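You operate a simulated robot arm through the tools that you are given. There is no shell and no other tool.

Carry out the task below with a simulated robot arm. There is one attempt and no reset: what you move stays moved.

TASK
Weave two rows on the small loom.
Fine: loom lever at 1, then at 2; beat each row in, beater back; leave the lever upright.
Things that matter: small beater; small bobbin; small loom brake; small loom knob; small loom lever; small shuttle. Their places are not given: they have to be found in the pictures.

Only the result counts: the job must be done as asked and must still hold three seconds after the hand-in. Knocking over, shifting, dropping, spilling or breaking anything else fails it.

THE ROBOT
A 7-joint arm with a two-finger parallel gripper, fixed in place. Base frame: the origin is at the foot of the arm, x ahead of it, y to its left, z up; the work surface is at about z = 836. Lengths are in mm, angles in degrees, forces in N, time in s.
With the tool pointing down near the work surface it reaches from about 100 to 640 mm from the base axis. Its first joint turns from -66.0 to 66.0 degrees. Payload 1.57 kg.
The TCP is the grasp point between the finger pads, 30 mm short of the fingertips. In the tool frame z runs along the fingers and y along their closing line. The gripper opens to 80 mm. The fingers are 17 mm wide and 12 mm thick; the gripper's body (40 by 82 mm) begins 80 mm behind the TCP.
Orientation is told as [roll, pitch, yaw] about the base's x, y, z axes, in that order, counted from this pose: with the fingers straight down and closing along the base's y, the tool's x points along the base's -x, its y along +y and its z along -z.

THE INTERFACE
- The arm moves only by the tool arm_command. Its argument "rows" is a list of rows, each a list of 6 numbers: the shift along the base's x, y, z in mm, then the turn, a rotation vector about the base's x, y, z in degrees. In form: [[tx, ty, tz, ax, ay, az], ...]. A call has 1 to 20 rows; each row shifts and turns the commanded pose from where the row before left it. "grip" is the finger opening in mm, from 0 to 80, set as the call begins (left out, the last holds). Each row takes 0.2 s and may step no farther than 50 mm and 8.6 degrees from the row before; otherwise, or with a gripper value out of range, the whole call is refused. Where a pose cannot be reached the arm comes as near as it can. A force on the tool above 60 N (or 10 N above the force at the start of the call, whichever is more), or a blocked arm, ends the call early, and 0.2 s more pass. Each finger travels about 72 mm/s and halts on what it meets, pressing with about 35 N; the grip force reading is that of the motor and also rises with nothing between the fingers. The clock runs only during rows and for 0.2 s after the last one: add rows that do not move to give the fingers time. It gives the time, the measured TCP pose, the force on the tool (base axes), the opening and the grip force at its end, in the units of the frame above (readings bear some noise), with the torque about the TCP (base axes, N m) and any sound that the robot's microphone picked up.
- Cameras (640 x 400 px; columns grow to the right, rows downward): "scene" is fixed at [43.3, 418.8, 1438.3]; the picture's right is [-0.84, -0.54, 0.00], its down [-0.29, 0.46, -0.84] and it looks along [0.45, -0.71, -0.55] (base axes); focal length 340 px, centre (320, 200). "wrist" rides on the gripper at [72, -7, -122] in the tool frame; the picture's right is [0.09, 1.00, 0.00], its down [-0.84, 0.08, -0.54] and it looks along [-0.54, 0.05, 0.84] (tool axes); focal length 238 px, centre (320, 200).
- capture(camera): a new picture of that camera. The clock stands still meanwhile.
- pixel_to_xyz(camera, pixels): for up to 12 pixels [column, row] of the newest picture of that camera ("zoom" is the newest enlarged one), the place [x, y, z] in the base frame of the surface seen there, good to about 2 mm, but the place of the scene camera against the robot may be out by one fixed shift of up to 18 mm in any direction. The clock stands still meanwhile.
- zoom(camera, box): a new picture of the part [left, top, right, bottom] of that camera's present view, enlarged. The clock stands still meanwhile.
- close_job(): hands the job in; it is judged then, once.

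Unless the task says otherwise, let go and move clear before handing in.

The tools are called as name(argument=value, ...) on one line, values as JSON. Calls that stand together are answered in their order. arm_command: Moves the arm, as the interface text tells. Its arguments: {"type":"object","properties":{"rows":{"type":"array","items":{"type":"array","items":{"type":"number"}}},"grip":{"type":"number"}},"required":["rows"]} The other tools are called the same way: capture (camera) takes a picture; pixel_to_xyz (camera, pixels) gives the place of the surface under pixels of a picture; zoom (camera, box) takes an enlarged picture of a part of a camera's view; close_job () hands the job in.

At the start:

```text
t: 0.0
tool_pos: [458.2, -147.7, 1134.2]
tool_rot: [0.0, 0.0, 0.0]
ft_force: [-0.4, -0.1, 0.4]
ft_torque: [0.0, -0.01, 0.0]
opening: 79.8
finger_force: 0.1
```

scene: 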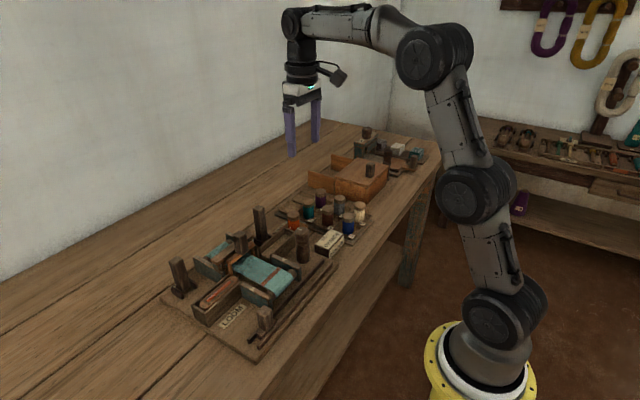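
wrist: 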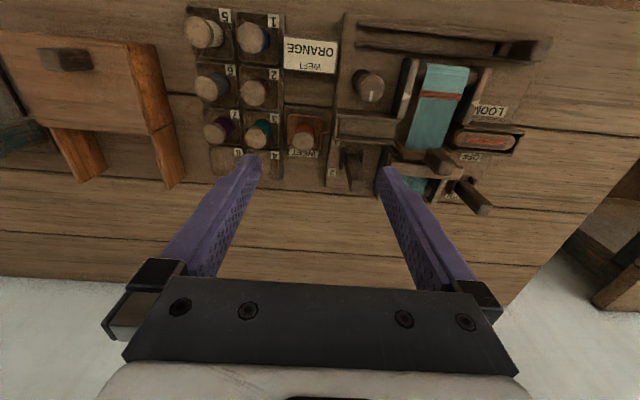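

The start pictures show the loom around scene pixels (160-340, 200-360) and wrist pixels (330-550, 20-220). I'll zoom in on both views to identify the parts.

zoom(camera="scene", box=[150, 180, 390, 370])

zoom(camera="wrist", box=[270, 0, 570, 220])

zoom(camera="scene", box=[280, 110, 440, 250])

```text
2.11 times, centred on (270, 275) of scene
```

zoom: 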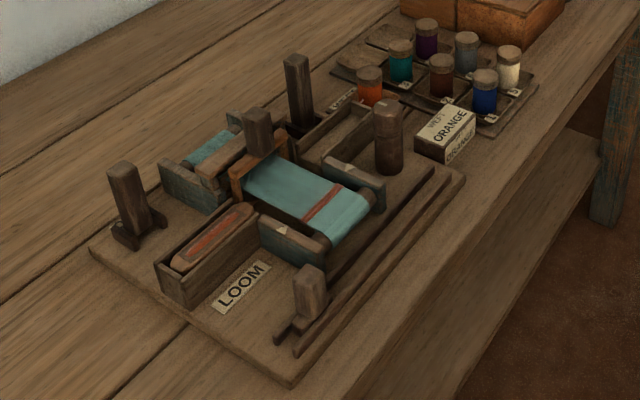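

```text
1.82 times, centred on (420, 110) of wrist
```

zoom: 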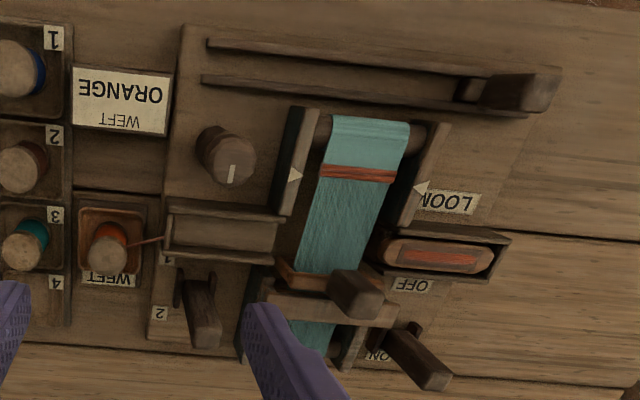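

```text
2.86 times, centred on (360, 180) of scene
```

zoom: 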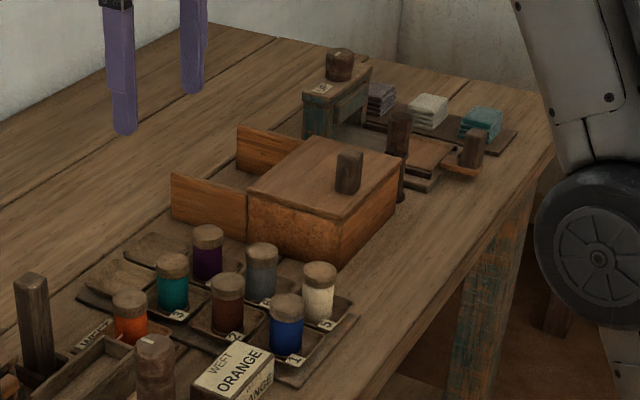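

The loom sits in the wrist view with a red-striped cloth, OFF/ON post, 1/2 post and a shuttle in the right-hand box. I'll read places of those parts from the wrist picture.

pixel_to_xyz(camera="wrist", pixels=[[369, 85], [440, 160], [480, 205], [355, 170], [488, 138], [525, 45], [304, 130], [440, 95], [440, 75], [365, 128], [310, 55], [445, 185]])

pixel_to_xyz(camera="scene", pixels=[[258, 210], [242, 236], [177, 265], [302, 232], [265, 312], [290, 212], [215, 290], [265, 278]])

```text
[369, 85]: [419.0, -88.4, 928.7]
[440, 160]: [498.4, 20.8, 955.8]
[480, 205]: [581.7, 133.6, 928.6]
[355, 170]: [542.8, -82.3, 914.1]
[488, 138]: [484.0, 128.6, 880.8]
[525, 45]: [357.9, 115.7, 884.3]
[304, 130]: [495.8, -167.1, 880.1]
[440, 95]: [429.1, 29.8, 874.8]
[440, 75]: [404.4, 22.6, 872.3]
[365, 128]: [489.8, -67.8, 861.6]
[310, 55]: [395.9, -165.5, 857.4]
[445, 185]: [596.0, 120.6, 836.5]
```

```text
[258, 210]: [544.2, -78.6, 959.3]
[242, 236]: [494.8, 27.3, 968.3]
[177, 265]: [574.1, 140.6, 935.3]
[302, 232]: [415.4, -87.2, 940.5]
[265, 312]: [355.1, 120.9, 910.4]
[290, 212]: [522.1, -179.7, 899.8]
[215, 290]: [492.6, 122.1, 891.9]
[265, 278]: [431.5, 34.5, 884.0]
```

The wrist readings give the lever post top near (545,-84,945), beater handle near (498,21,957), brake near (580,134,929), knob near (419,-88,929) and shuttle near (484,128,881). I'll move the arm high above the loom to get a closer look.

arm_command(rows=[[-22, 40, 0, 0, 0, 0], [-22, 40, 0, 0, 0, 0], [-22, 40, 0, 0, 0, 0], [-22, 40, 0, 0, 0, 0], [0, 0, 0, 0, 0, 0]], grip=80)

capture(camera="wrist")

zoom(camera="wrist", box=[160, 60, 480, 260])

```text
t: 1.2
tool_pos: [371.2, 11.6, 1131.3]
tool_rot: [0.0, 0.0, 0.0]
ft_force: [-0.4, 0.5, -0.7]
ft_torque: [0.0, 0.01, 0.02]
opening: 80.1
finger_force: 0.0
```

```text
taken
```

wrist: 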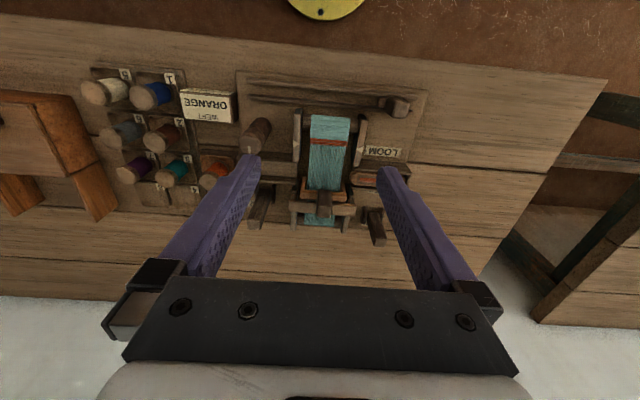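

```text
2.00 times, centred on (320, 160) of wrist
```

zoom: 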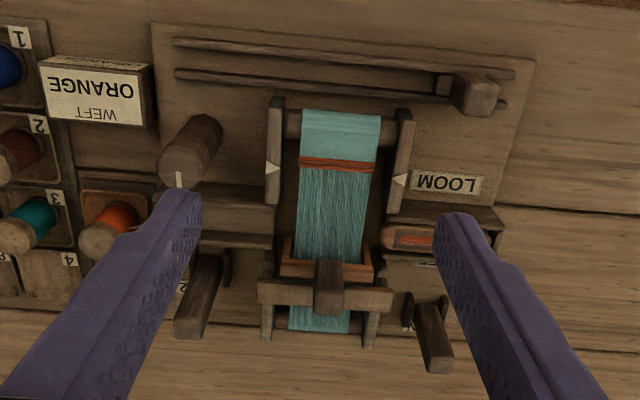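

The loom is now in clear view, with a red row at the white triangle marks (zoom pixels 275,168 and 400,180). I'll lower closer to look at the left side details (labels 1/2, thread, knob).

arm_command(rows=[[-10, -30, -40, 0, 0, 0], [-10, -30, -40, 0, 0, 0], [-10, -30, -30, 0, 0, 0], [0, 0, 0, 0, 0, 0]])

capture(camera="wrist")

zoom(camera="wrist", box=[170, 40, 490, 240])

```text
refused: row 1 steps farther than a row can; nothing moved
```

```text
taken
```

wrist: 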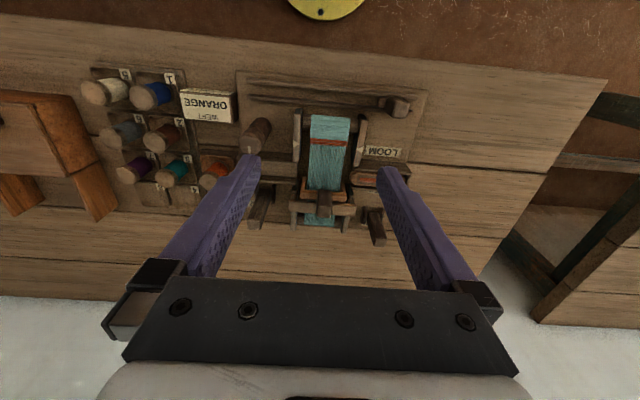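

```text
2.00 times, centred on (330, 140) of wrist
```

zoom: 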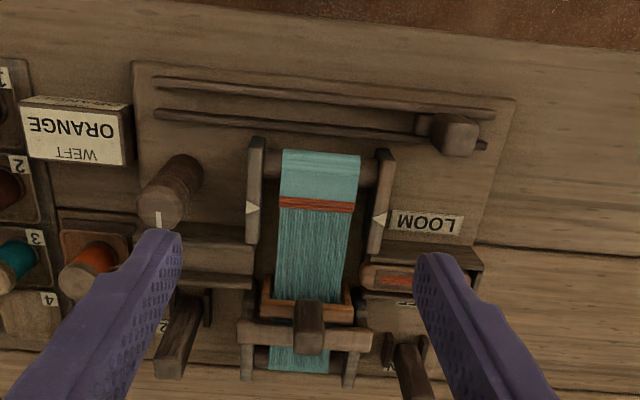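

The first row exceeded the 50 mm step, so nothing moved. I'll repeat with smaller steps.

arm_command(rows=[[-8, -25, -25, 0, 0, 0], [-8, -25, -25, 0, 0, 0], [-8, -25, -25, 0, 0, 0], [-8, -15, -25, 0, 0, 0], [0, 0, 0, 0, 0, 0]])

capture(camera="wrist")

zoom(camera="wrist", box=[170, 40, 490, 240])

```text
t: 2.4
tool_pos: [337.9, -79.2, 1031.9]
tool_rot: [0.0, 0.0, 0.0]
ft_force: [-0.3, -0.7, 0.1]
ft_torque: [-0.01, -0.02, -0.03]
opening: 79.9
finger_force: 0.1
```

```text
taken
```

wrist: 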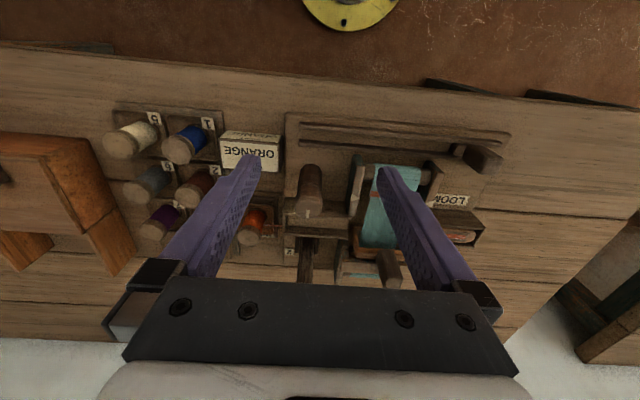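

```text
2.00 times, centred on (330, 140) of wrist
```

zoom: 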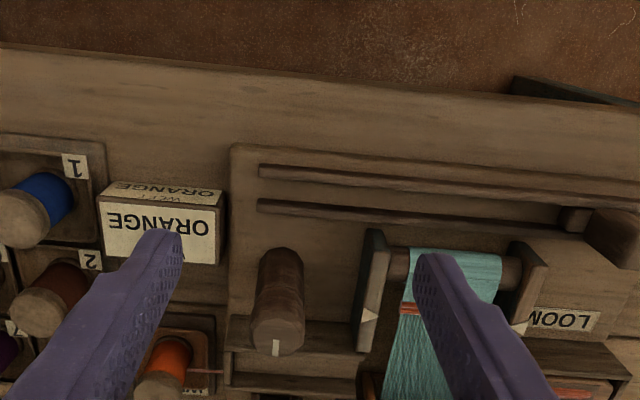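

The fingers block the lower part of the wrist view, so I'll move forward in x so the loom falls into the upper half of the picture.

arm_command(rows=[[40, 10, 10, 0, 0, 0], [40, 10, 10, 0, 0, 0], [40, 10, 10, 0, 0, 0], [30, 10, 0, 0, 0, 0], [0, 0, 0, 0, 0, 0]])

capture(camera="wrist")

zoom(camera="wrist", box=[200, 0, 520, 200])

```text
t: 3.6
tool_pos: [486.9, -37.4, 1065.7]
tool_rot: [0.0, 0.0, 0.0]
ft_force: [0.3, 0.4, 0.0]
ft_torque: [0.02, 0.03, 0.0]
opening: 80.1
finger_force: 0.1
```

```text
taken
```

wrist: 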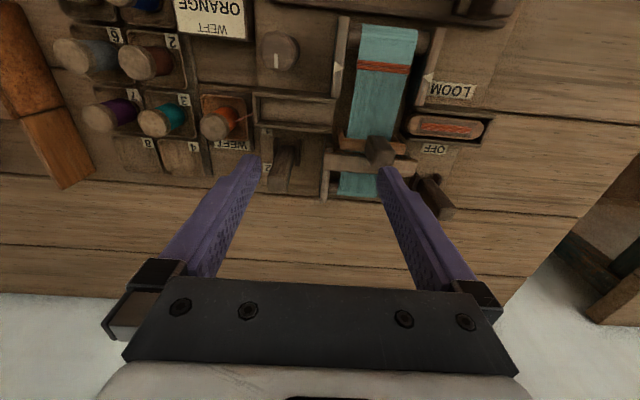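

```text
2.00 times, centred on (360, 100) of wrist
```

zoom: 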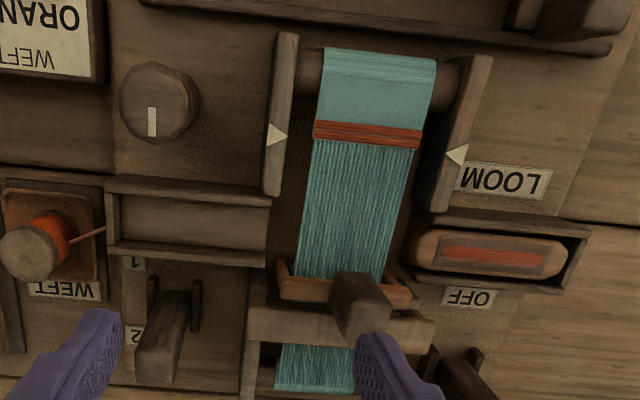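

I now see the labels: 1/2 beside the left lever (zoom 135,265 and 135,335), OFF beside the brake (480,297), and a thread from the orange bobbin to the left box. I'll zoom further on the brake and lever in the scene and wrist views.

zoom(camera="scene", box=[155, 235, 255, 315])

zoom(camera="scene", box=[220, 190, 340, 270])

zoom(camera="wrist", box=[380, 100, 500, 230])

zoom(camera="wrist", box=[190, 70, 350, 200])

```text
5.00 times, centred on (205, 275) of scene
```

zoom: 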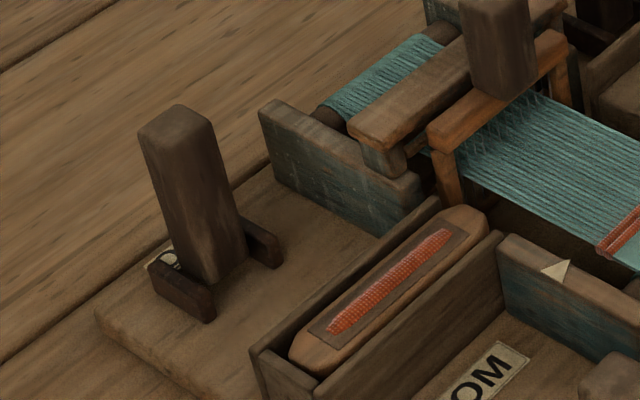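

```text
5.00 times, centred on (280, 230) of scene
```

zoom: 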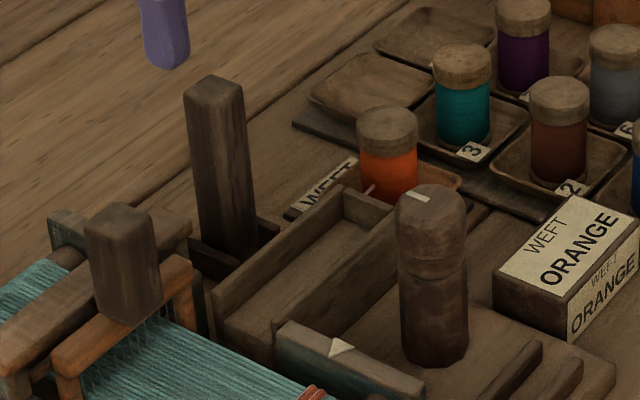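

```text
3.08 times, centred on (440, 165) of wrist
```

zoom: 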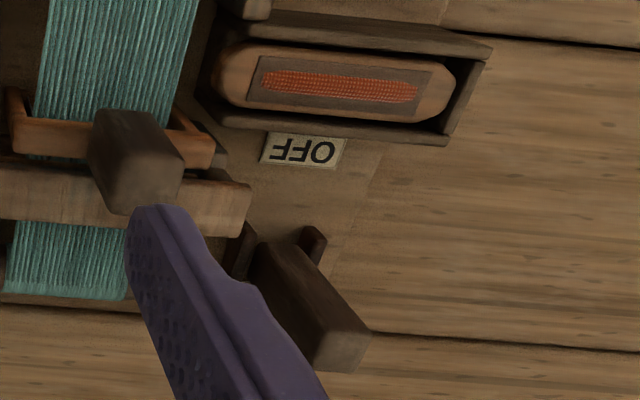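

```text
3.08 times, centred on (270, 135) of wrist
```

zoom: 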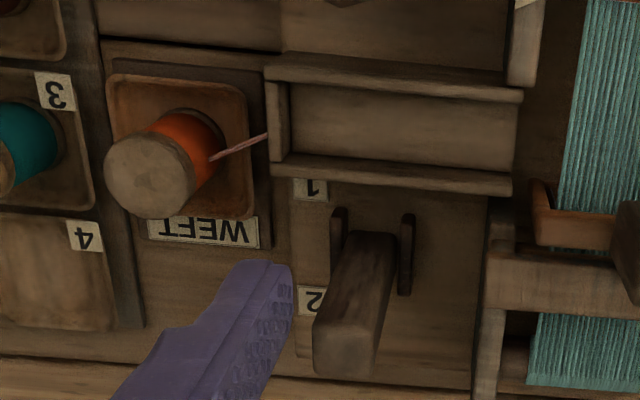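

The brake post leans toward +x (ON side), and the lever stands upright between cheeks. I'll measure the key dimensions: box walls, shuttle ends, frames, warp, and marks.

zoom(camera="wrist", box=[320, 20, 500, 220])

pixel_to_xyz(camera="wrist", pixels=[[338, 66], [428, 77], [358, 68], [408, 74], [356, 62], [382, 66], [382, 74], [409, 127], [482, 128], [447, 127], [447, 119], [447, 134]])

pixel_to_xyz(camera="wrist", pixels=[[410, 116], [480, 118], [490, 122], [470, 142], [415, 136], [257, 95], [330, 100], [257, 120], [330, 127], [295, 110], [262, 108], [330, 113]])

```text
2.00 times, centred on (410, 120) of wrist
```

zoom: 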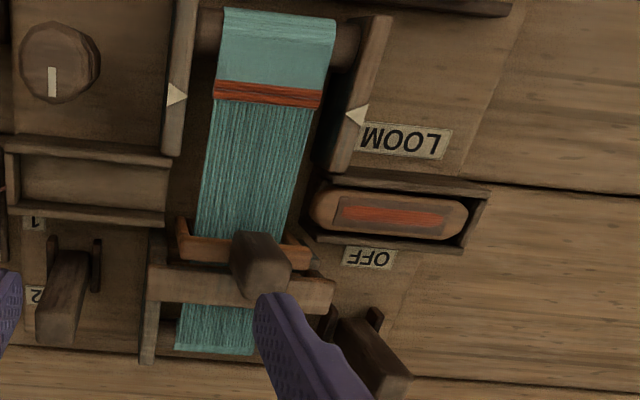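

```text
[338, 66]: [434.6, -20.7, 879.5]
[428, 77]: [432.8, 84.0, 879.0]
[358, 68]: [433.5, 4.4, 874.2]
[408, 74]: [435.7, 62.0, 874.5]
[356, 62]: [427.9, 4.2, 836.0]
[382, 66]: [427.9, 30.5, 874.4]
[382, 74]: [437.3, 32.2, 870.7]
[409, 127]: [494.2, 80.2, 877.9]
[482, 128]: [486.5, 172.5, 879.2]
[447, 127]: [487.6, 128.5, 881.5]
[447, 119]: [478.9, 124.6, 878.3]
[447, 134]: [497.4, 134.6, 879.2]
```

```text
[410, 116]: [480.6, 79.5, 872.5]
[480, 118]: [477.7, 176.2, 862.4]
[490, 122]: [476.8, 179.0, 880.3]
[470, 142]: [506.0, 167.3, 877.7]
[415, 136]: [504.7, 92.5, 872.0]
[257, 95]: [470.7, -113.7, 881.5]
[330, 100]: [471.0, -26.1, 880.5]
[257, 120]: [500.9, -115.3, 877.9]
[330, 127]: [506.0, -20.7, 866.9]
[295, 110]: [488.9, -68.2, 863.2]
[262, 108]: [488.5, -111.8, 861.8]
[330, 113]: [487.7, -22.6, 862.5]
```

The fell edge sits at x≈434, level with the triangle marks at x≈433. The shuttle spans y≈80–172 with its top near z≈880, in a box of the same height. I'll go above the shuttle for a close-up.

arm_command(rows=[[10, 40, 0, 0, 0, 0], [10, 45, 0, 0, 0, 0], [10, 45, 0, 0, 0, 0], [6, 40, 0, 0, 0, 0], [0, 0, -40, 0, 0, 0], [0, 0, -40, 0, 0, 0], [0, 0, 0, 0, 0, 0]])

capture(camera="wrist")

zoom(camera="wrist", box=[220, 30, 420, 160])

```text
t: 5.2
tool_pos: [521.6, 132.5, 984.0]
tool_rot: [0.1, 0.0, 0.0]
ft_force: [-0.2, 0.0, -0.2]
ft_torque: [0.0, -0.01, 0.06]
opening: 79.9
finger_force: 0.0
```

```text
taken
```

wrist: 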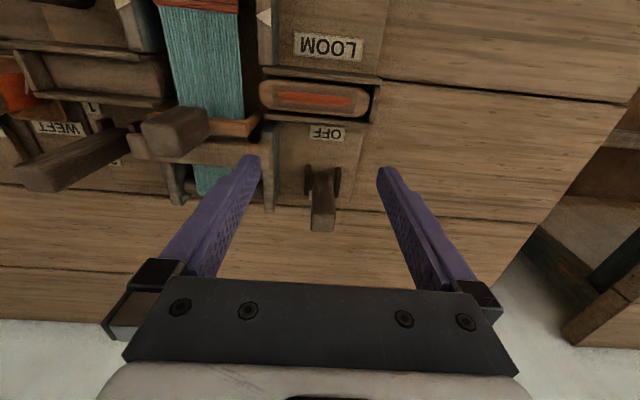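

```text
3.08 times, centred on (320, 95) of wrist
```

zoom: 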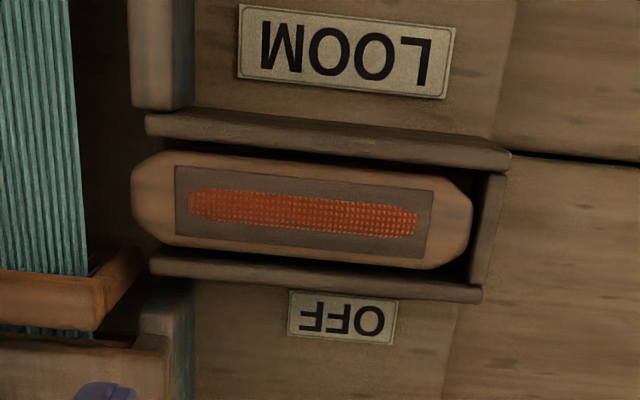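

Shuttle sits close-fitting in its box with a small end gap (zoom 475-485,235). I'll measure shuttle, walls and brake points in this zoom.

pixel_to_xyz(camera="zoom", pixels=[[300, 215], [300, 180], [300, 165], [300, 250], [140, 195], [465, 225], [490, 230], [300, 132], [330, 272], [460, 215], [180, 120], [478, 260]])

pixel_to_xyz(camera="wrist", pixels=[[322, 220], [322, 180], [308, 183], [337, 183], [308, 170], [337, 170], [322, 228], [176, 133], [65, 172], [195, 145], [240, 128], [200, 150]])

zoom(camera="wrist", box=[270, 110, 390, 240])

```text
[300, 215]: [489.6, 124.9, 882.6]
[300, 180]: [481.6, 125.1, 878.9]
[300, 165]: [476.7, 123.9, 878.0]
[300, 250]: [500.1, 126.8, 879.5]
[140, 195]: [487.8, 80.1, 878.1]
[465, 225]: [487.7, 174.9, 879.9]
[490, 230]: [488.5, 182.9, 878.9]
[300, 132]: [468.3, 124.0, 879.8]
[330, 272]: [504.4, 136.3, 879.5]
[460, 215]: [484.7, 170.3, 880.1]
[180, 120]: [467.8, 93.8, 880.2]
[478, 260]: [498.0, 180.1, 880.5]
```

```text
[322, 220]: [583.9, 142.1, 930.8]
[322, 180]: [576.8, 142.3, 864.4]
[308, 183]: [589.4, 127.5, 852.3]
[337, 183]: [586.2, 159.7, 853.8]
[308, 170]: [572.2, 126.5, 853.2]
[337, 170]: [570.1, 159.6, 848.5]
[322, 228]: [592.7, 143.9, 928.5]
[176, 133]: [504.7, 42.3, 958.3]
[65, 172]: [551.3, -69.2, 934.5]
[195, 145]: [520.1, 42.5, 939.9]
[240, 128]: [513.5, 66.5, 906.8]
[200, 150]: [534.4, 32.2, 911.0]
```

```text
3.08 times, centred on (330, 175) of wrist
```

zoom: 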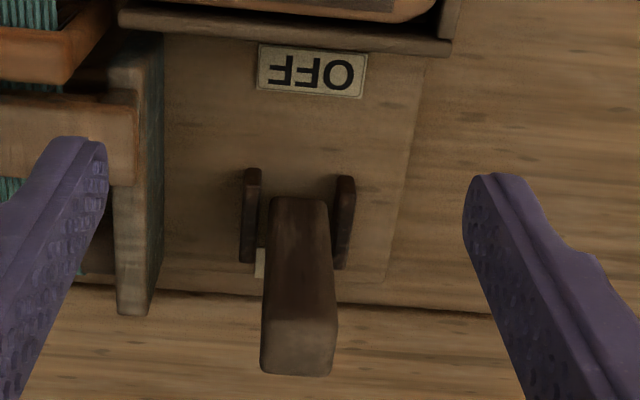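

I'll check whether the brake post leans by sampling its front face at several heights.

pixel_to_xyz(camera="zoom", pixels=[[297, 205], [297, 225], [297, 250], [297, 280], [297, 310], [297, 330], [297, 350], [297, 370], [252, 215], [345, 215], [252, 175], [345, 260]])

pixel_to_xyz(camera="scene", pixels=[[180, 258], [177, 262], [188, 275], [193, 284], [200, 288], [260, 200], [258, 207], [265, 220], [265, 230], [268, 240], [242, 232], [247, 245]])

```text
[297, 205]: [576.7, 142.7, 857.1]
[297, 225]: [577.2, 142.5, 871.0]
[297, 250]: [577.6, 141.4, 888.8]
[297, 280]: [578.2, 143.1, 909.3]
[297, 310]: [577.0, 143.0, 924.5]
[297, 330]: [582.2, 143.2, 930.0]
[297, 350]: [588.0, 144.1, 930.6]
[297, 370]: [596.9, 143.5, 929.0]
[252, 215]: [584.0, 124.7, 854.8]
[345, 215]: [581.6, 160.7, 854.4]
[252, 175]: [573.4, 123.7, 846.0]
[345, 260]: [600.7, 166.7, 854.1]
```

```text
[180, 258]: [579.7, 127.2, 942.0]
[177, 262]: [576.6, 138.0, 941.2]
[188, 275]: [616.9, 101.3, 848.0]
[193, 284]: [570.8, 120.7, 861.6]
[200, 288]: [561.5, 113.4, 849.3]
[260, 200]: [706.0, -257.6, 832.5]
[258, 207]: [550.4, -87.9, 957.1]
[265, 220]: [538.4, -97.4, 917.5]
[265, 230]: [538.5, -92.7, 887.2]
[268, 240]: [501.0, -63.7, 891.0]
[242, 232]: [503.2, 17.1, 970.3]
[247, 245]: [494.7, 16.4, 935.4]
```

The brake post is upright with its front face at x≈577. I'll query the OFF label and the sliver of the ON label at zoom (260,262).

pixel_to_xyz(camera="zoom", pixels=[[313, 60], [313, 85], [260, 255], [260, 265], [260, 272], [280, 300], [345, 190], [250, 240]])

arm_command(rows=[[0, 0, 40, 0, 0, 0], [10, -45, 20, 0, 0, 0], [10, -48, 0, 0, 0, 0], [5, -48, 0, 0, 0, 0], [0, -40, 0, 0, 0, 0], [0, 0, 0, 0, 0, 0]])

capture(camera="wrist")

zoom(camera="wrist", box=[160, 20, 420, 180])

```text
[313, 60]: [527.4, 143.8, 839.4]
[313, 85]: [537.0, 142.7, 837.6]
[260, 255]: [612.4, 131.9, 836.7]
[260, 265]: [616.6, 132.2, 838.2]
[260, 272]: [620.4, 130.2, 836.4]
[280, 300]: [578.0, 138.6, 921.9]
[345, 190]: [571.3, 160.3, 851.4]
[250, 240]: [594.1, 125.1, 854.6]
```

```text
refused: row 2 steps farther than a row can; nothing moved
```

```text
taken
```

wrist: 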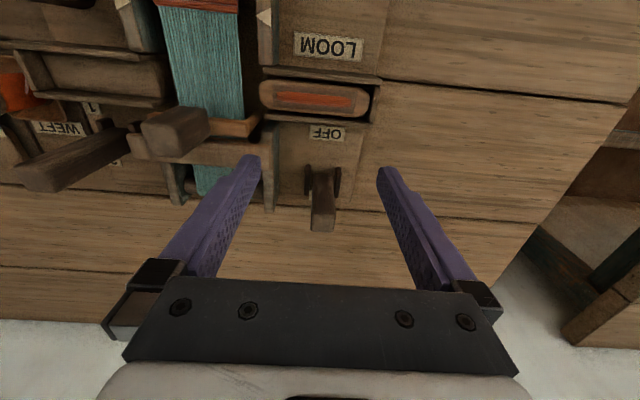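

```text
2.46 times, centred on (290, 100) of wrist
```

zoom: 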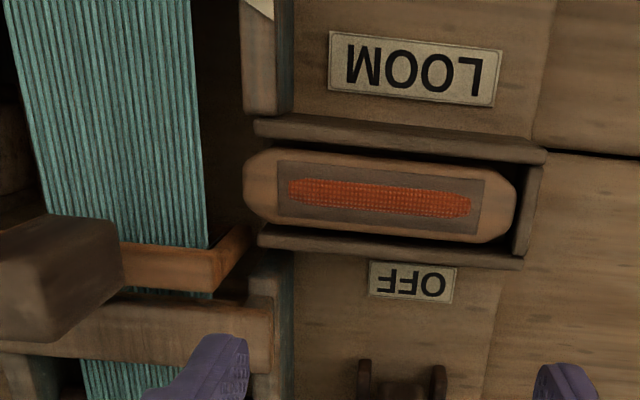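

The second row was slightly too long. I'll redo the move with shorter steps to view the lever side.

arm_command(rows=[[0, 0, 40, 0, 0, 0], [5, -40, 20, 0, 0, 0], [5, -48, 0, 0, 0, 0], [5, -48, 0, 0, 0, 0], [5, -40, 0, 0, 0, 0], [0, 0, 0, 0, 0, 0]])

capture(camera="wrist")

zoom(camera="wrist", box=[200, 20, 440, 180])

```text
t: 6.6
tool_pos: [544.0, -43.4, 1044.6]
tool_rot: [-0.1, -0.1, 0.0]
ft_force: [0.8, 0.0, 0.2]
ft_torque: [-0.03, 0.0, 0.02]
opening: 79.9
finger_force: 0.1
```

```text
taken
```

wrist: 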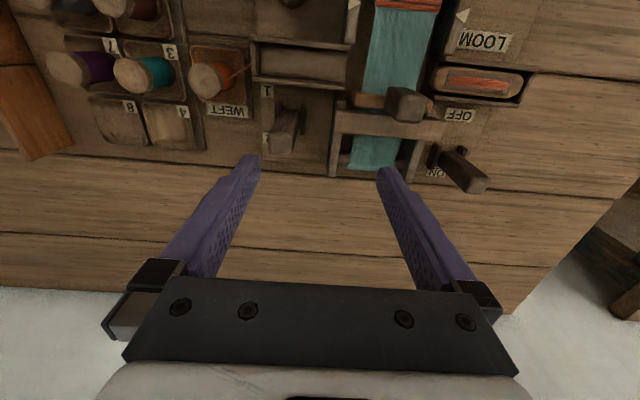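

```text
2.50 times, centred on (320, 100) of wrist
```

zoom: 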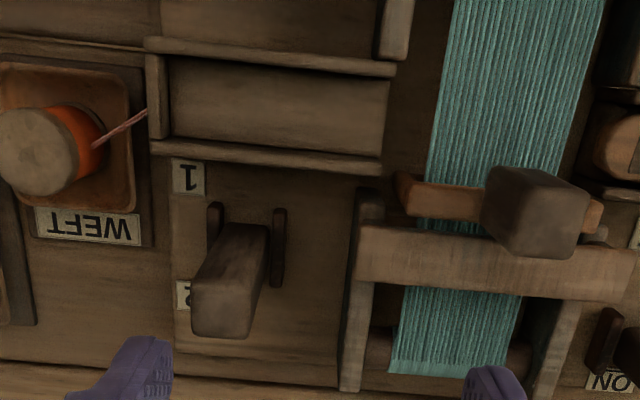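

pixel_to_xyz(camera="zoom", pixels=[[188, 165], [188, 190], [182, 285], [182, 308], [610, 372], [610, 390], [216, 210], [216, 230], [279, 212], [279, 285], [240, 235], [235, 310]])

pixel_to_xyz(camera="zoom", pixels=[[235, 290], [235, 330], [200, 320], [250, 320], [250, 240], [262, 250], [250, 265], [530, 200], [530, 240], [500, 180], [570, 200], [560, 190]])

pixel_to_xyz(camera="zoom", pixels=[[440, 190], [440, 200], [420, 235], [440, 250], [440, 275], [470, 330], [450, 100], [540, 100], [460, 160], [500, 150], [370, 215], [360, 370]])

```text
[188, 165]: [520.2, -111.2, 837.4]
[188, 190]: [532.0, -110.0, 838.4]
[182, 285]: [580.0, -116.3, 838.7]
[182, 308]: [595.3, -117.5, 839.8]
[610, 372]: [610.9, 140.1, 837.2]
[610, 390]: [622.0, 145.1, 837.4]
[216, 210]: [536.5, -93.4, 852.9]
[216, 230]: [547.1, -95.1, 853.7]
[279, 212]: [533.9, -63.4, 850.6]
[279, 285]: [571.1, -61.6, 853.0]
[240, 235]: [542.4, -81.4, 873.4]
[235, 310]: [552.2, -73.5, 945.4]
```

```text
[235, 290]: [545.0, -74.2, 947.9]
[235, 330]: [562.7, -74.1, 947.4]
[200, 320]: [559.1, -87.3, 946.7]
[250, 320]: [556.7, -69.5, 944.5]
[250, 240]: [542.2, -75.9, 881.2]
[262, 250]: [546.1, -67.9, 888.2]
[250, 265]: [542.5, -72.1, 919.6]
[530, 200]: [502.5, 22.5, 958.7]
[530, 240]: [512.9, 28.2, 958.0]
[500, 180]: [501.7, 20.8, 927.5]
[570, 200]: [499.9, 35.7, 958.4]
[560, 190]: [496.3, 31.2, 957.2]
```

```text
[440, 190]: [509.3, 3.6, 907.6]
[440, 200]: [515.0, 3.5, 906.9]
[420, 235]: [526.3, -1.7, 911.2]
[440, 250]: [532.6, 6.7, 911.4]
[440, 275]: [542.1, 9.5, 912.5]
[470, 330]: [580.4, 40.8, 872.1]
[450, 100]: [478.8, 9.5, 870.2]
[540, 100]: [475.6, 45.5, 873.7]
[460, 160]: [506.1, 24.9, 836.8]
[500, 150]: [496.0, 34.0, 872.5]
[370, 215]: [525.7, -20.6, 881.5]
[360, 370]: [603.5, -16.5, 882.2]
```

The lever stands upright at x≈543–564, y≈-77, top z≈947, with label 1 toward -x and 2 toward +x. The brake is upright with ON behind it (+x). I'll approach the brake's front with closed fingers to gently test that it is fully on.

arm_command(rows=[[4, 46, 0, 0, 0, 0], [4, 46, 0, 0, 0, 0], [4, 46, 0, 0, 0, 0], [0, 48, 0, 0, 0, 0], [0, 0, -40, 0, 0, 0], [0, 0, -40, 0, 0, 0], [0, 0, -20, 0, 0, 0], [0, 0, 0, 0, 0, 0]], grip=0)

capture(camera="wrist")

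zoom(camera="scene", box=[130, 190, 290, 310])

```text
t: 8.4
tool_pos: [554.2, 140.7, 944.2]
tool_rot: [0.0, 0.0, 0.1]
ft_force: [-0.4, -0.2, 0.0]
ft_torque: [0.01, 0.01, -0.02]
opening: 0.0
finger_force: 21.1
```

```text
taken
```

wrist: 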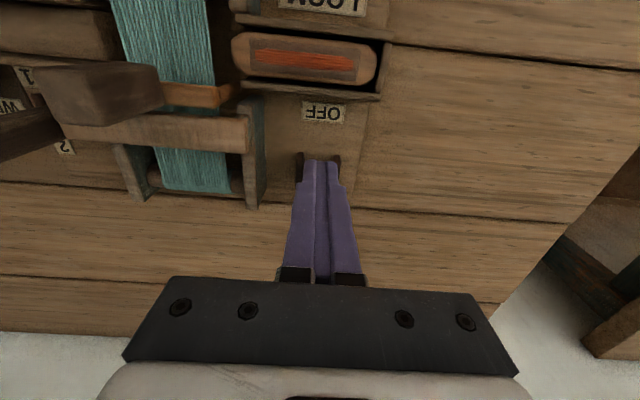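

```text
3.33 times, centred on (210, 250) of scene
```

zoom: 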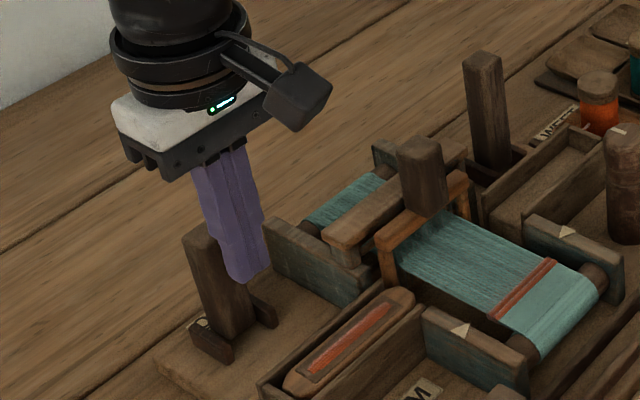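

The closed fingers are in front of the brake post with about 14 mm of gap. I'll creep forward toward ON to feel for the stop.

arm_command(rows=[[6, 0, 0, 0, 0, 0], [5, 0, 0, 0, 0, 0], [2, 0, 0, 0, 0, 0], [2, 0, 0, 0, 0, 0], [2, 0, 0, 0, 0, 0], [0, 0, 0, 0, 0, 0]])

zoom(camera="scene", box=[130, 190, 290, 310])

```text
t: 9.8
tool_pos: [570.3, 142.5, 943.1]
tool_rot: [-0.2, 0.3, 0.0]
ft_force: [-9.8, -3.6, 2.4]
ft_torque: [-0.09, 0.27, -0.03]
opening: 0.0
finger_force: 21.3
```

```text
3.33 times, centred on (210, 250) of scene
```

zoom: 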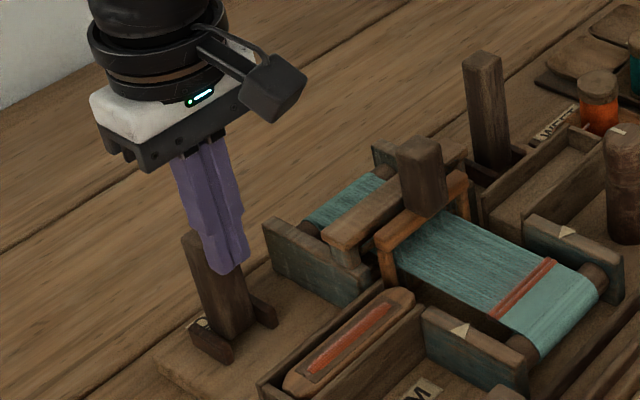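

Contact at about 10 N, and the post has not visibly moved. I'll push a little more to see whether it is against its stop.

arm_command(rows=[[2, 0, 0, 0, 0, 0], [0, 0, 0, 0, 0, 0]])

zoom(camera="scene", box=[130, 190, 290, 310])

```text
t: 10.4
tool_pos: [570.6, 142.6, 943.7]
tool_rot: [0.0, 0.5, 0.1]
ft_force: [-24.5, 2.6, 5.4]
ft_torque: [-0.13, 0.61, 0.03]
opening: 0.0
finger_force: 21.4
```

```text
3.33 times, centred on (210, 250) of scene
```

zoom: 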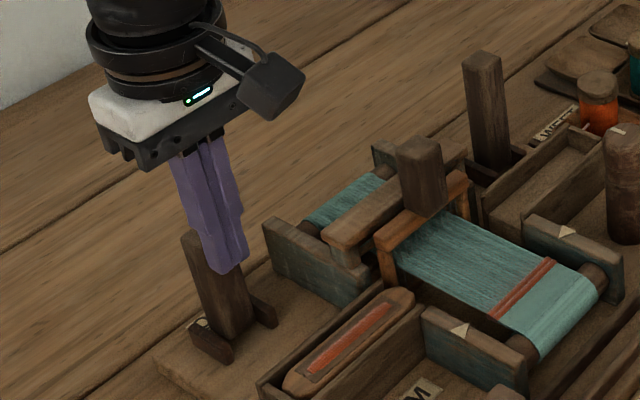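

The force rose to 24.5 N with almost no motion, so the brake is already against its ON stop. I'll back off, rise and go behind the shed lever to push it toward 1 (-x).

arm_command(rows=[[-12, 0, 0, 0, 0, 0], [0, 0, 40, 0, 0, 0], [0, 0, 40, 0, 0, 0], [6, -48, 0, 0, 0, 0], [6, -48, 0, 0, 0, 0], [6, -48, 0, 0, 0, 0], [8, -48, 0, 0, 0, 0], [0, -27, 0, 0, 0, 0], [0, 0, -25, 0, 0, 0], [0, 0, 0, 0, 0, 0]])

zoom(camera="scene", box=[170, 150, 330, 270])

capture(camera="wrist")

```text
t: 12.6
tool_pos: [588.0, -75.0, 997.5]
tool_rot: [0.1, 0.0, -0.1]
ft_force: [0.0, 0.4, 0.1]
ft_torque: [-0.01, -0.02, 0.01]
opening: 0.0
finger_force: 20.9
```

```text
3.33 times, centred on (250, 210) of scene
```

zoom: 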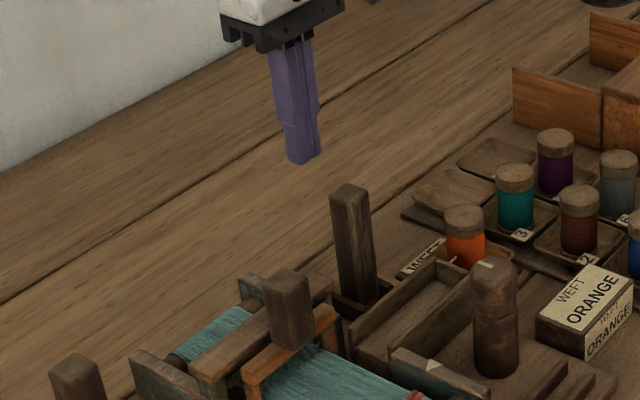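

```text
taken
```

wrist: 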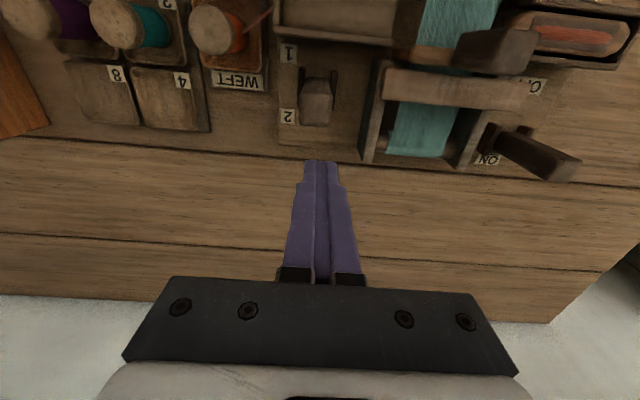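

Fingers are behind the lever (wrist pixel 317,100 is its top). I'll lower and push toward -x in small steps.

arm_command(rows=[[0, 0, -30, 0, 0, 0], [0, 0, -18, 0, 0, 0], [-10, 0, 0, 0, 0, 0], [-7, 0, 0, 0, 0, 0], [-5, 0, 0, 0, 0, 0], [-5, 0, 0, 0, 0, 0], [0, 0, 0, 0, 0, 0]])

zoom(camera="scene", box=[170, 150, 330, 270])

```text
t: 14.2
tool_pos: [560.4, -77.8, 950.6]
tool_rot: [0.0, 0.0, -0.1]
ft_force: [-0.3, -0.2, 0.0]
ft_torque: [0.04, -0.03, 0.02]
opening: 0.0
finger_force: 22.0
```

```text
3.33 times, centred on (250, 210) of scene
```

zoom: 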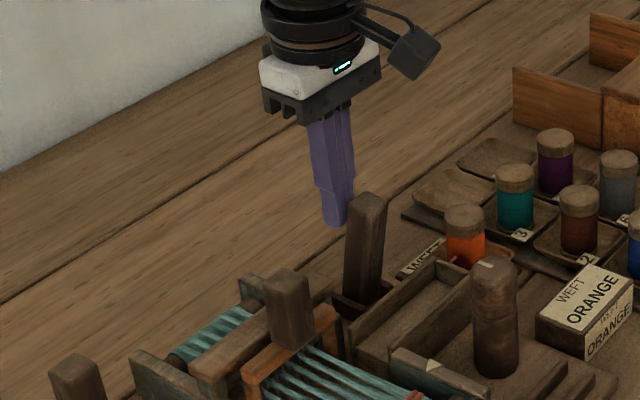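

The lever tilted forward easily and the shed threads have separated. I'll look at the lever and shed in detail.

zoom(camera="scene", box=[210, 185, 310, 285])

capture(camera="wrist")

pixel_to_xyz(camera="scene", pixels=[[261, 210], [263, 200], [264, 222], [262, 232], [258, 213]])

```text
4.00 times, centred on (260, 235) of scene
```

zoom: 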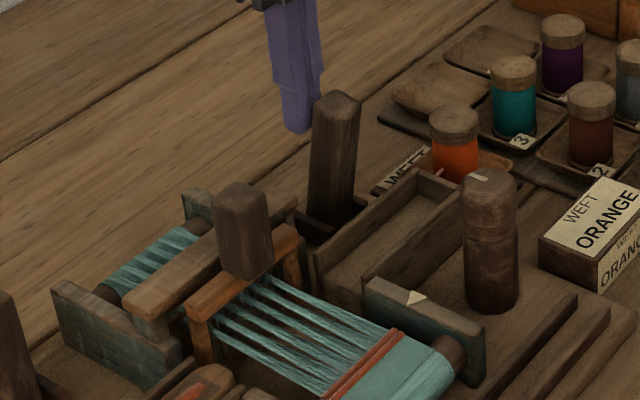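

```text
taken
```

wrist: 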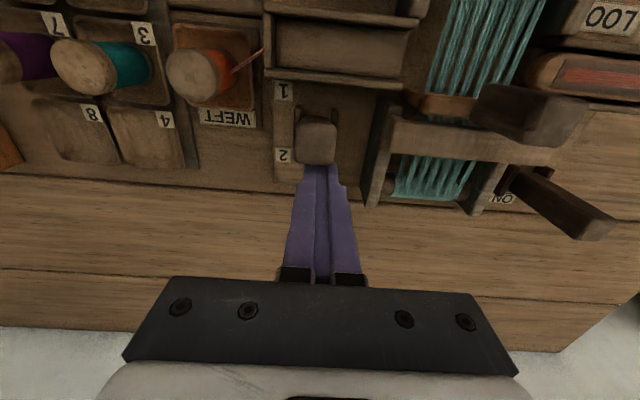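

```text
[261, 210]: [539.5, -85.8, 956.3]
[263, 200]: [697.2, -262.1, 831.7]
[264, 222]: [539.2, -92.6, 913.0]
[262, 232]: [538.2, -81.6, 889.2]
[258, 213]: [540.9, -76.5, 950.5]
```

The lever has tilted only about 8 degrees so far. I'll keep pushing until its end stop is felt.

arm_command(rows=[[-5, 0, 0, 0, 0, 0], [-5, 0, 0, 0, 0, 0], [-5, 0, 0, 0, 0, 0], [-5, 0, 0, 0, 0, 0], [0, 0, 0, 0, 0, 0]])

zoom(camera="scene", box=[210, 185, 310, 285])

```text
t: 15.4
tool_pos: [544.2, -79.3, 953.3]
tool_rot: [-0.1, -0.7, 0.0]
ft_force: [23.7, -0.5, 1.8]
ft_torque: [0.0, -0.72, 0.04]
opening: 0.0
finger_force: 21.7
```

```text
4.00 times, centred on (260, 235) of scene
```

zoom: 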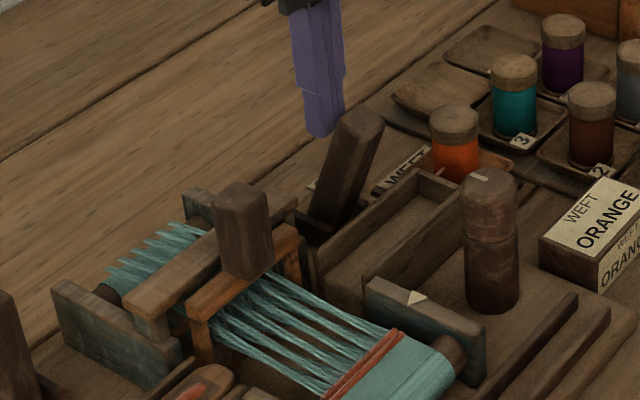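

Force reached 23.7 N, so the lever is at its stop at 1, with the shed open. I'll retreat and check that it stays.

arm_command(rows=[[10, 0, 0, 0, 0, 0], [20, 0, 0, 0, 0, 0], [0, 0, 40, 0, 0, 0], [0, 0, 30, 0, 0, 0], [0, 0, 0, 0, 0, 0]])

zoom(camera="scene", box=[150, 190, 350, 330])

zoom(camera="scene", box=[200, 220, 300, 310])

```text
t: 16.6
tool_pos: [570.9, -76.3, 1021.9]
tool_rot: [0.0, 0.0, 0.0]
ft_force: [-1.0, 0.3, -0.3]
ft_torque: [-0.01, 0.01, 0.0]
opening: 0.1
finger_force: 21.6
```

```text
2.86 times, centred on (250, 260) of scene
```

zoom: 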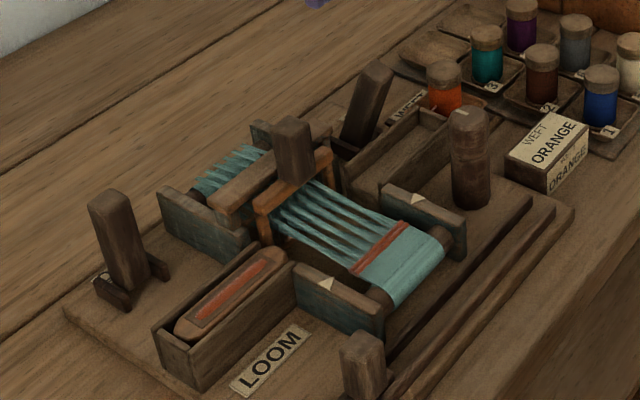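

```text
4.44 times, centred on (250, 265) of scene
```

zoom: 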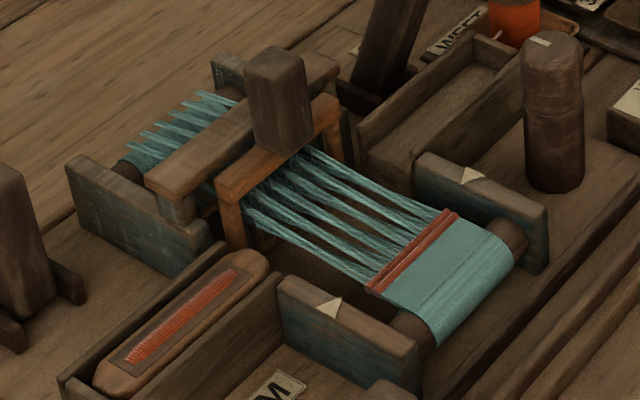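

The lever holds at 1 and the shed is open. Next I'll go above the rear half of the shuttle with closed fingers, intending to slide it out of its box by pressing lightly on its top.

arm_command(rows=[[-17, 45, 0, 0, 0, 0], [-17, 45, 0, 0, 0, 0], [-17, 45, 0, 0, 0, 0], [-17, 45, 0, 0, 0, 0], [-16, 46, 0, 0, 0, 0], [0, 0, -40, 0, 0, 0], [0, 0, -40, 0, 0, 0], [0, 0, 0, 0, 0, 0]])

capture(camera="wrist")

zoom(camera="scene", box=[150, 190, 310, 330])

```text
t: 18.4
tool_pos: [487.0, 146.8, 939.6]
tool_rot: [0.1, -0.1, 0.0]
ft_force: [-0.4, 0.7, 0.4]
ft_torque: [0.02, 0.02, 0.01]
opening: 0.0
finger_force: 21.1
```

```text
taken
```

wrist: 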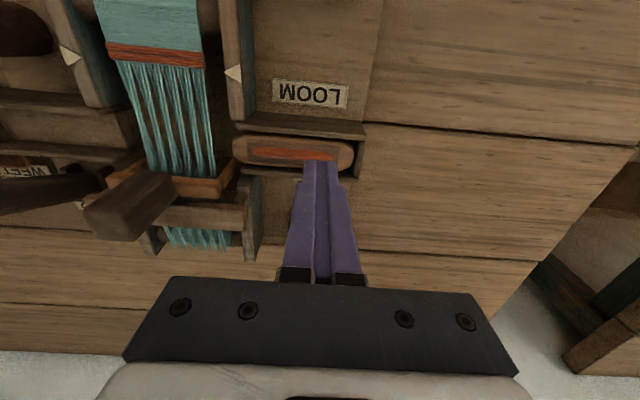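

```text
2.86 times, centred on (230, 260) of scene
```

zoom: 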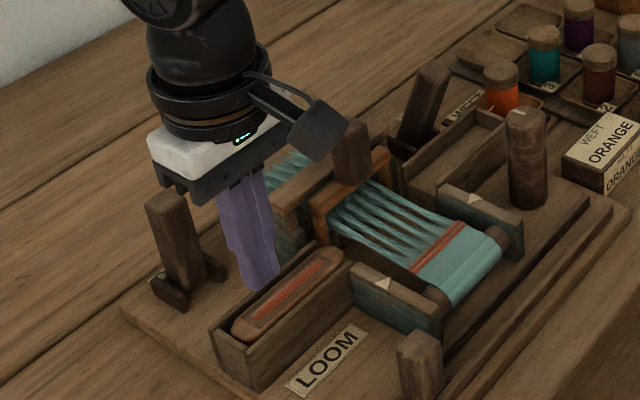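

Fingertips hover about 28 mm above the shuttle. I'll lower to light contact.

arm_command(rows=[[1, 4, -12, 0, 0, 0], [0, 0, -11, 0, 0, 0], [0, 0, -2, 0, 0, 0], [0, 0, -2, 0, 0, 0], [0, 0, -1, 0, 0, 0], [0, 0, -1, 0, 0, 0], [0, 0, 0, 0, 0, 0]])

```text
t: 20.0
tool_pos: [489.2, 152.9, 911.8]
tool_rot: [0.0, 0.0, 0.0]
ft_force: [0.5, 0.3, 0.2]
ft_torque: [-0.01, -0.04, -0.03]
opening: 0.1
finger_force: 21.5
```

No contact yet at z=911.8. I'll keep lowering a millimetre at a time.

arm_command(rows=[[0, 0, -1, 0, 0, 0], [0, 0, -1, 0, 0, 0], [0, 0, 0, 0, 0, 0]])

```text
t: 20.8
tool_pos: [488.3, 152.6, 909.4]
tool_rot: [0.0, 0.1, 0.0]
ft_force: [0.3, -0.1, 0.0]
ft_torque: [0.01, -0.03, 0.02]
opening: 0.0
finger_force: 21.4
```

arm_command(rows=[[0, 0, -1, 0, 0, 0], [0, 0, -1, 0, 0, 0], [0, 0, 0, 0, 0, 0]])

zoom(camera="scene", box=[170, 230, 270, 320])

```text
t: 21.6
tool_pos: [487.1, 153.4, 908.3]
tool_rot: [0.0, 0.0, 0.0]
ft_force: [0.9, -0.4, 0.2]
ft_torque: [-0.03, 0.0, -0.02]
opening: 0.0
finger_force: 21.6
```

```text
4.44 times, centred on (220, 275) of scene
```

zoom: 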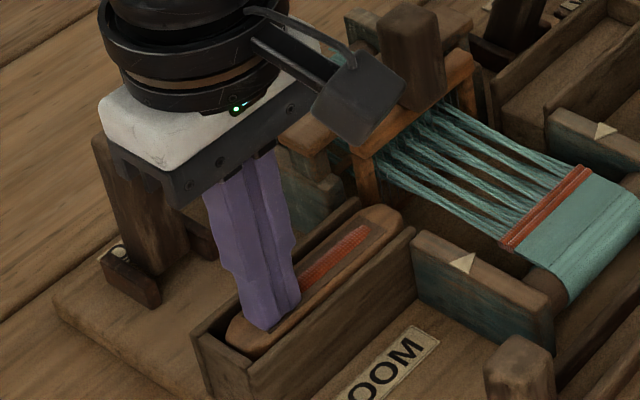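

The tips look about to touch the shuttle's top. I'll continue down.

arm_command(rows=[[0, 0, -1, 0, 0, 0], [0, 0, -1, 0, 0, 0], [0, 0, 0, 0, 0, 0]])

```text
t: 22.4
tool_pos: [488.2, 153.1, 909.1]
tool_rot: [0.0, -0.2, 0.0]
ft_force: [-5.5, -3.8, 16.8]
ft_torque: [-0.14, 0.24, 0.04]
opening: 0.2
finger_force: 21.4
```

Contact with about 17 N downward. Now I'll drag toward -y.

arm_command(rows=[[0, -4, 0, 0, 0, 0], [0, -5, 0, 0, 0, 0], [0, -5, 0, 0, 0, 0], [0, -5, 0, 0, 0, 0], [0, 0, 0, 0, 0, 0]])

zoom(camera="scene", box=[170, 230, 270, 320])

```text
t: 23.6
tool_pos: [487.5, 135.4, 909.1]
tool_rot: [0.1, -0.3, 0.0]
ft_force: [-5.2, 0.5, 28.5]
ft_torque: [-0.03, 0.3, -0.05]
opening: 0.1
finger_force: 21.5
```

```text
4.44 times, centred on (220, 275) of scene
```

zoom: 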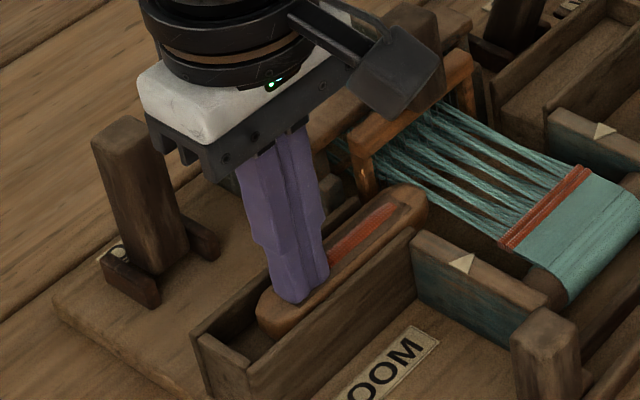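

The shuttle slides with the fingers, now about 18 mm out. I'll ease the pressure a little and keep dragging.

arm_command(rows=[[0, -5, 1, 0, 0, 0], [0, -6, 0, 0, 0, 0], [0, -6, 0, 0, 0, 0], [0, -6, 0, 0, 0, 0], [0, -6, 0, 0, 0, 0], [0, 0, 0, 0, 0, 0]])

zoom(camera="scene", box=[170, 220, 290, 320])

```text
t: 25.0
tool_pos: [487.5, 104.1, 908.6]
tool_rot: [0.0, -0.3, 0.0]
ft_force: [2.0, -0.2, 22.8]
ft_torque: [0.0, 0.08, 0.03]
opening: 0.0
finger_force: 20.5
```

```text
4.00 times, centred on (230, 270) of scene
```

zoom: 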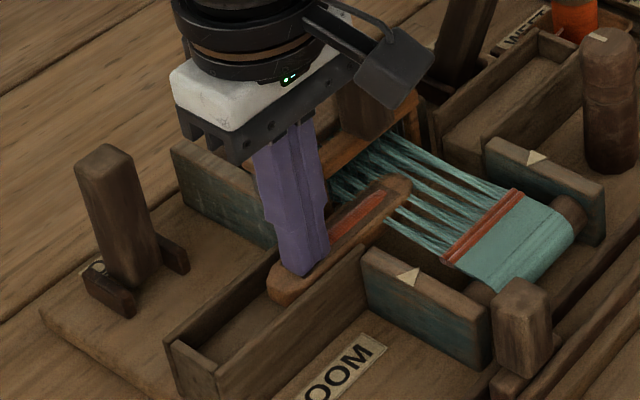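

The shuttle nose has entered the open shed between the upper and lower threads. I'll continue dragging until my fingers are near the box mouth.

arm_command(rows=[[0, -6, 0, 0, 0, 0], [0, -6, 0, 0, 0, 0], [0, -6, 0, 0, 0, 0], [0, -5, 0, 0, 0, 0], [0, 0, 0, 0, 0, 0]])

zoom(camera="scene", box=[170, 210, 310, 320])

capture(camera="wrist")

```text
t: 26.2
tool_pos: [488.7, 82.3, 909.0]
tool_rot: [0.0, -0.3, 0.0]
ft_force: [5.3, 0.5, 18.2]
ft_torque: [0.0, -0.04, -0.01]
opening: 0.2
finger_force: 21.6
```

```text
3.64 times, centred on (240, 265) of scene
```

zoom: 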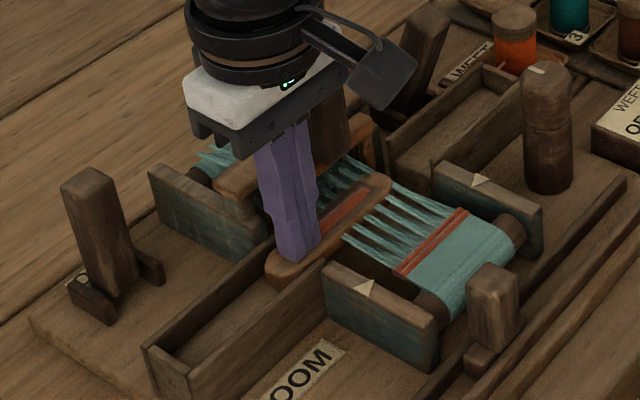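

```text
taken
```

wrist: 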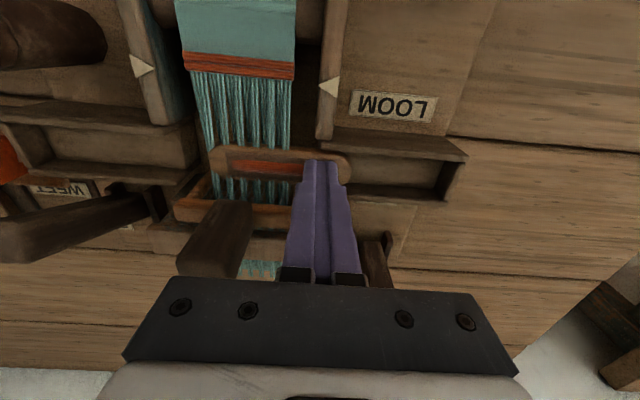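

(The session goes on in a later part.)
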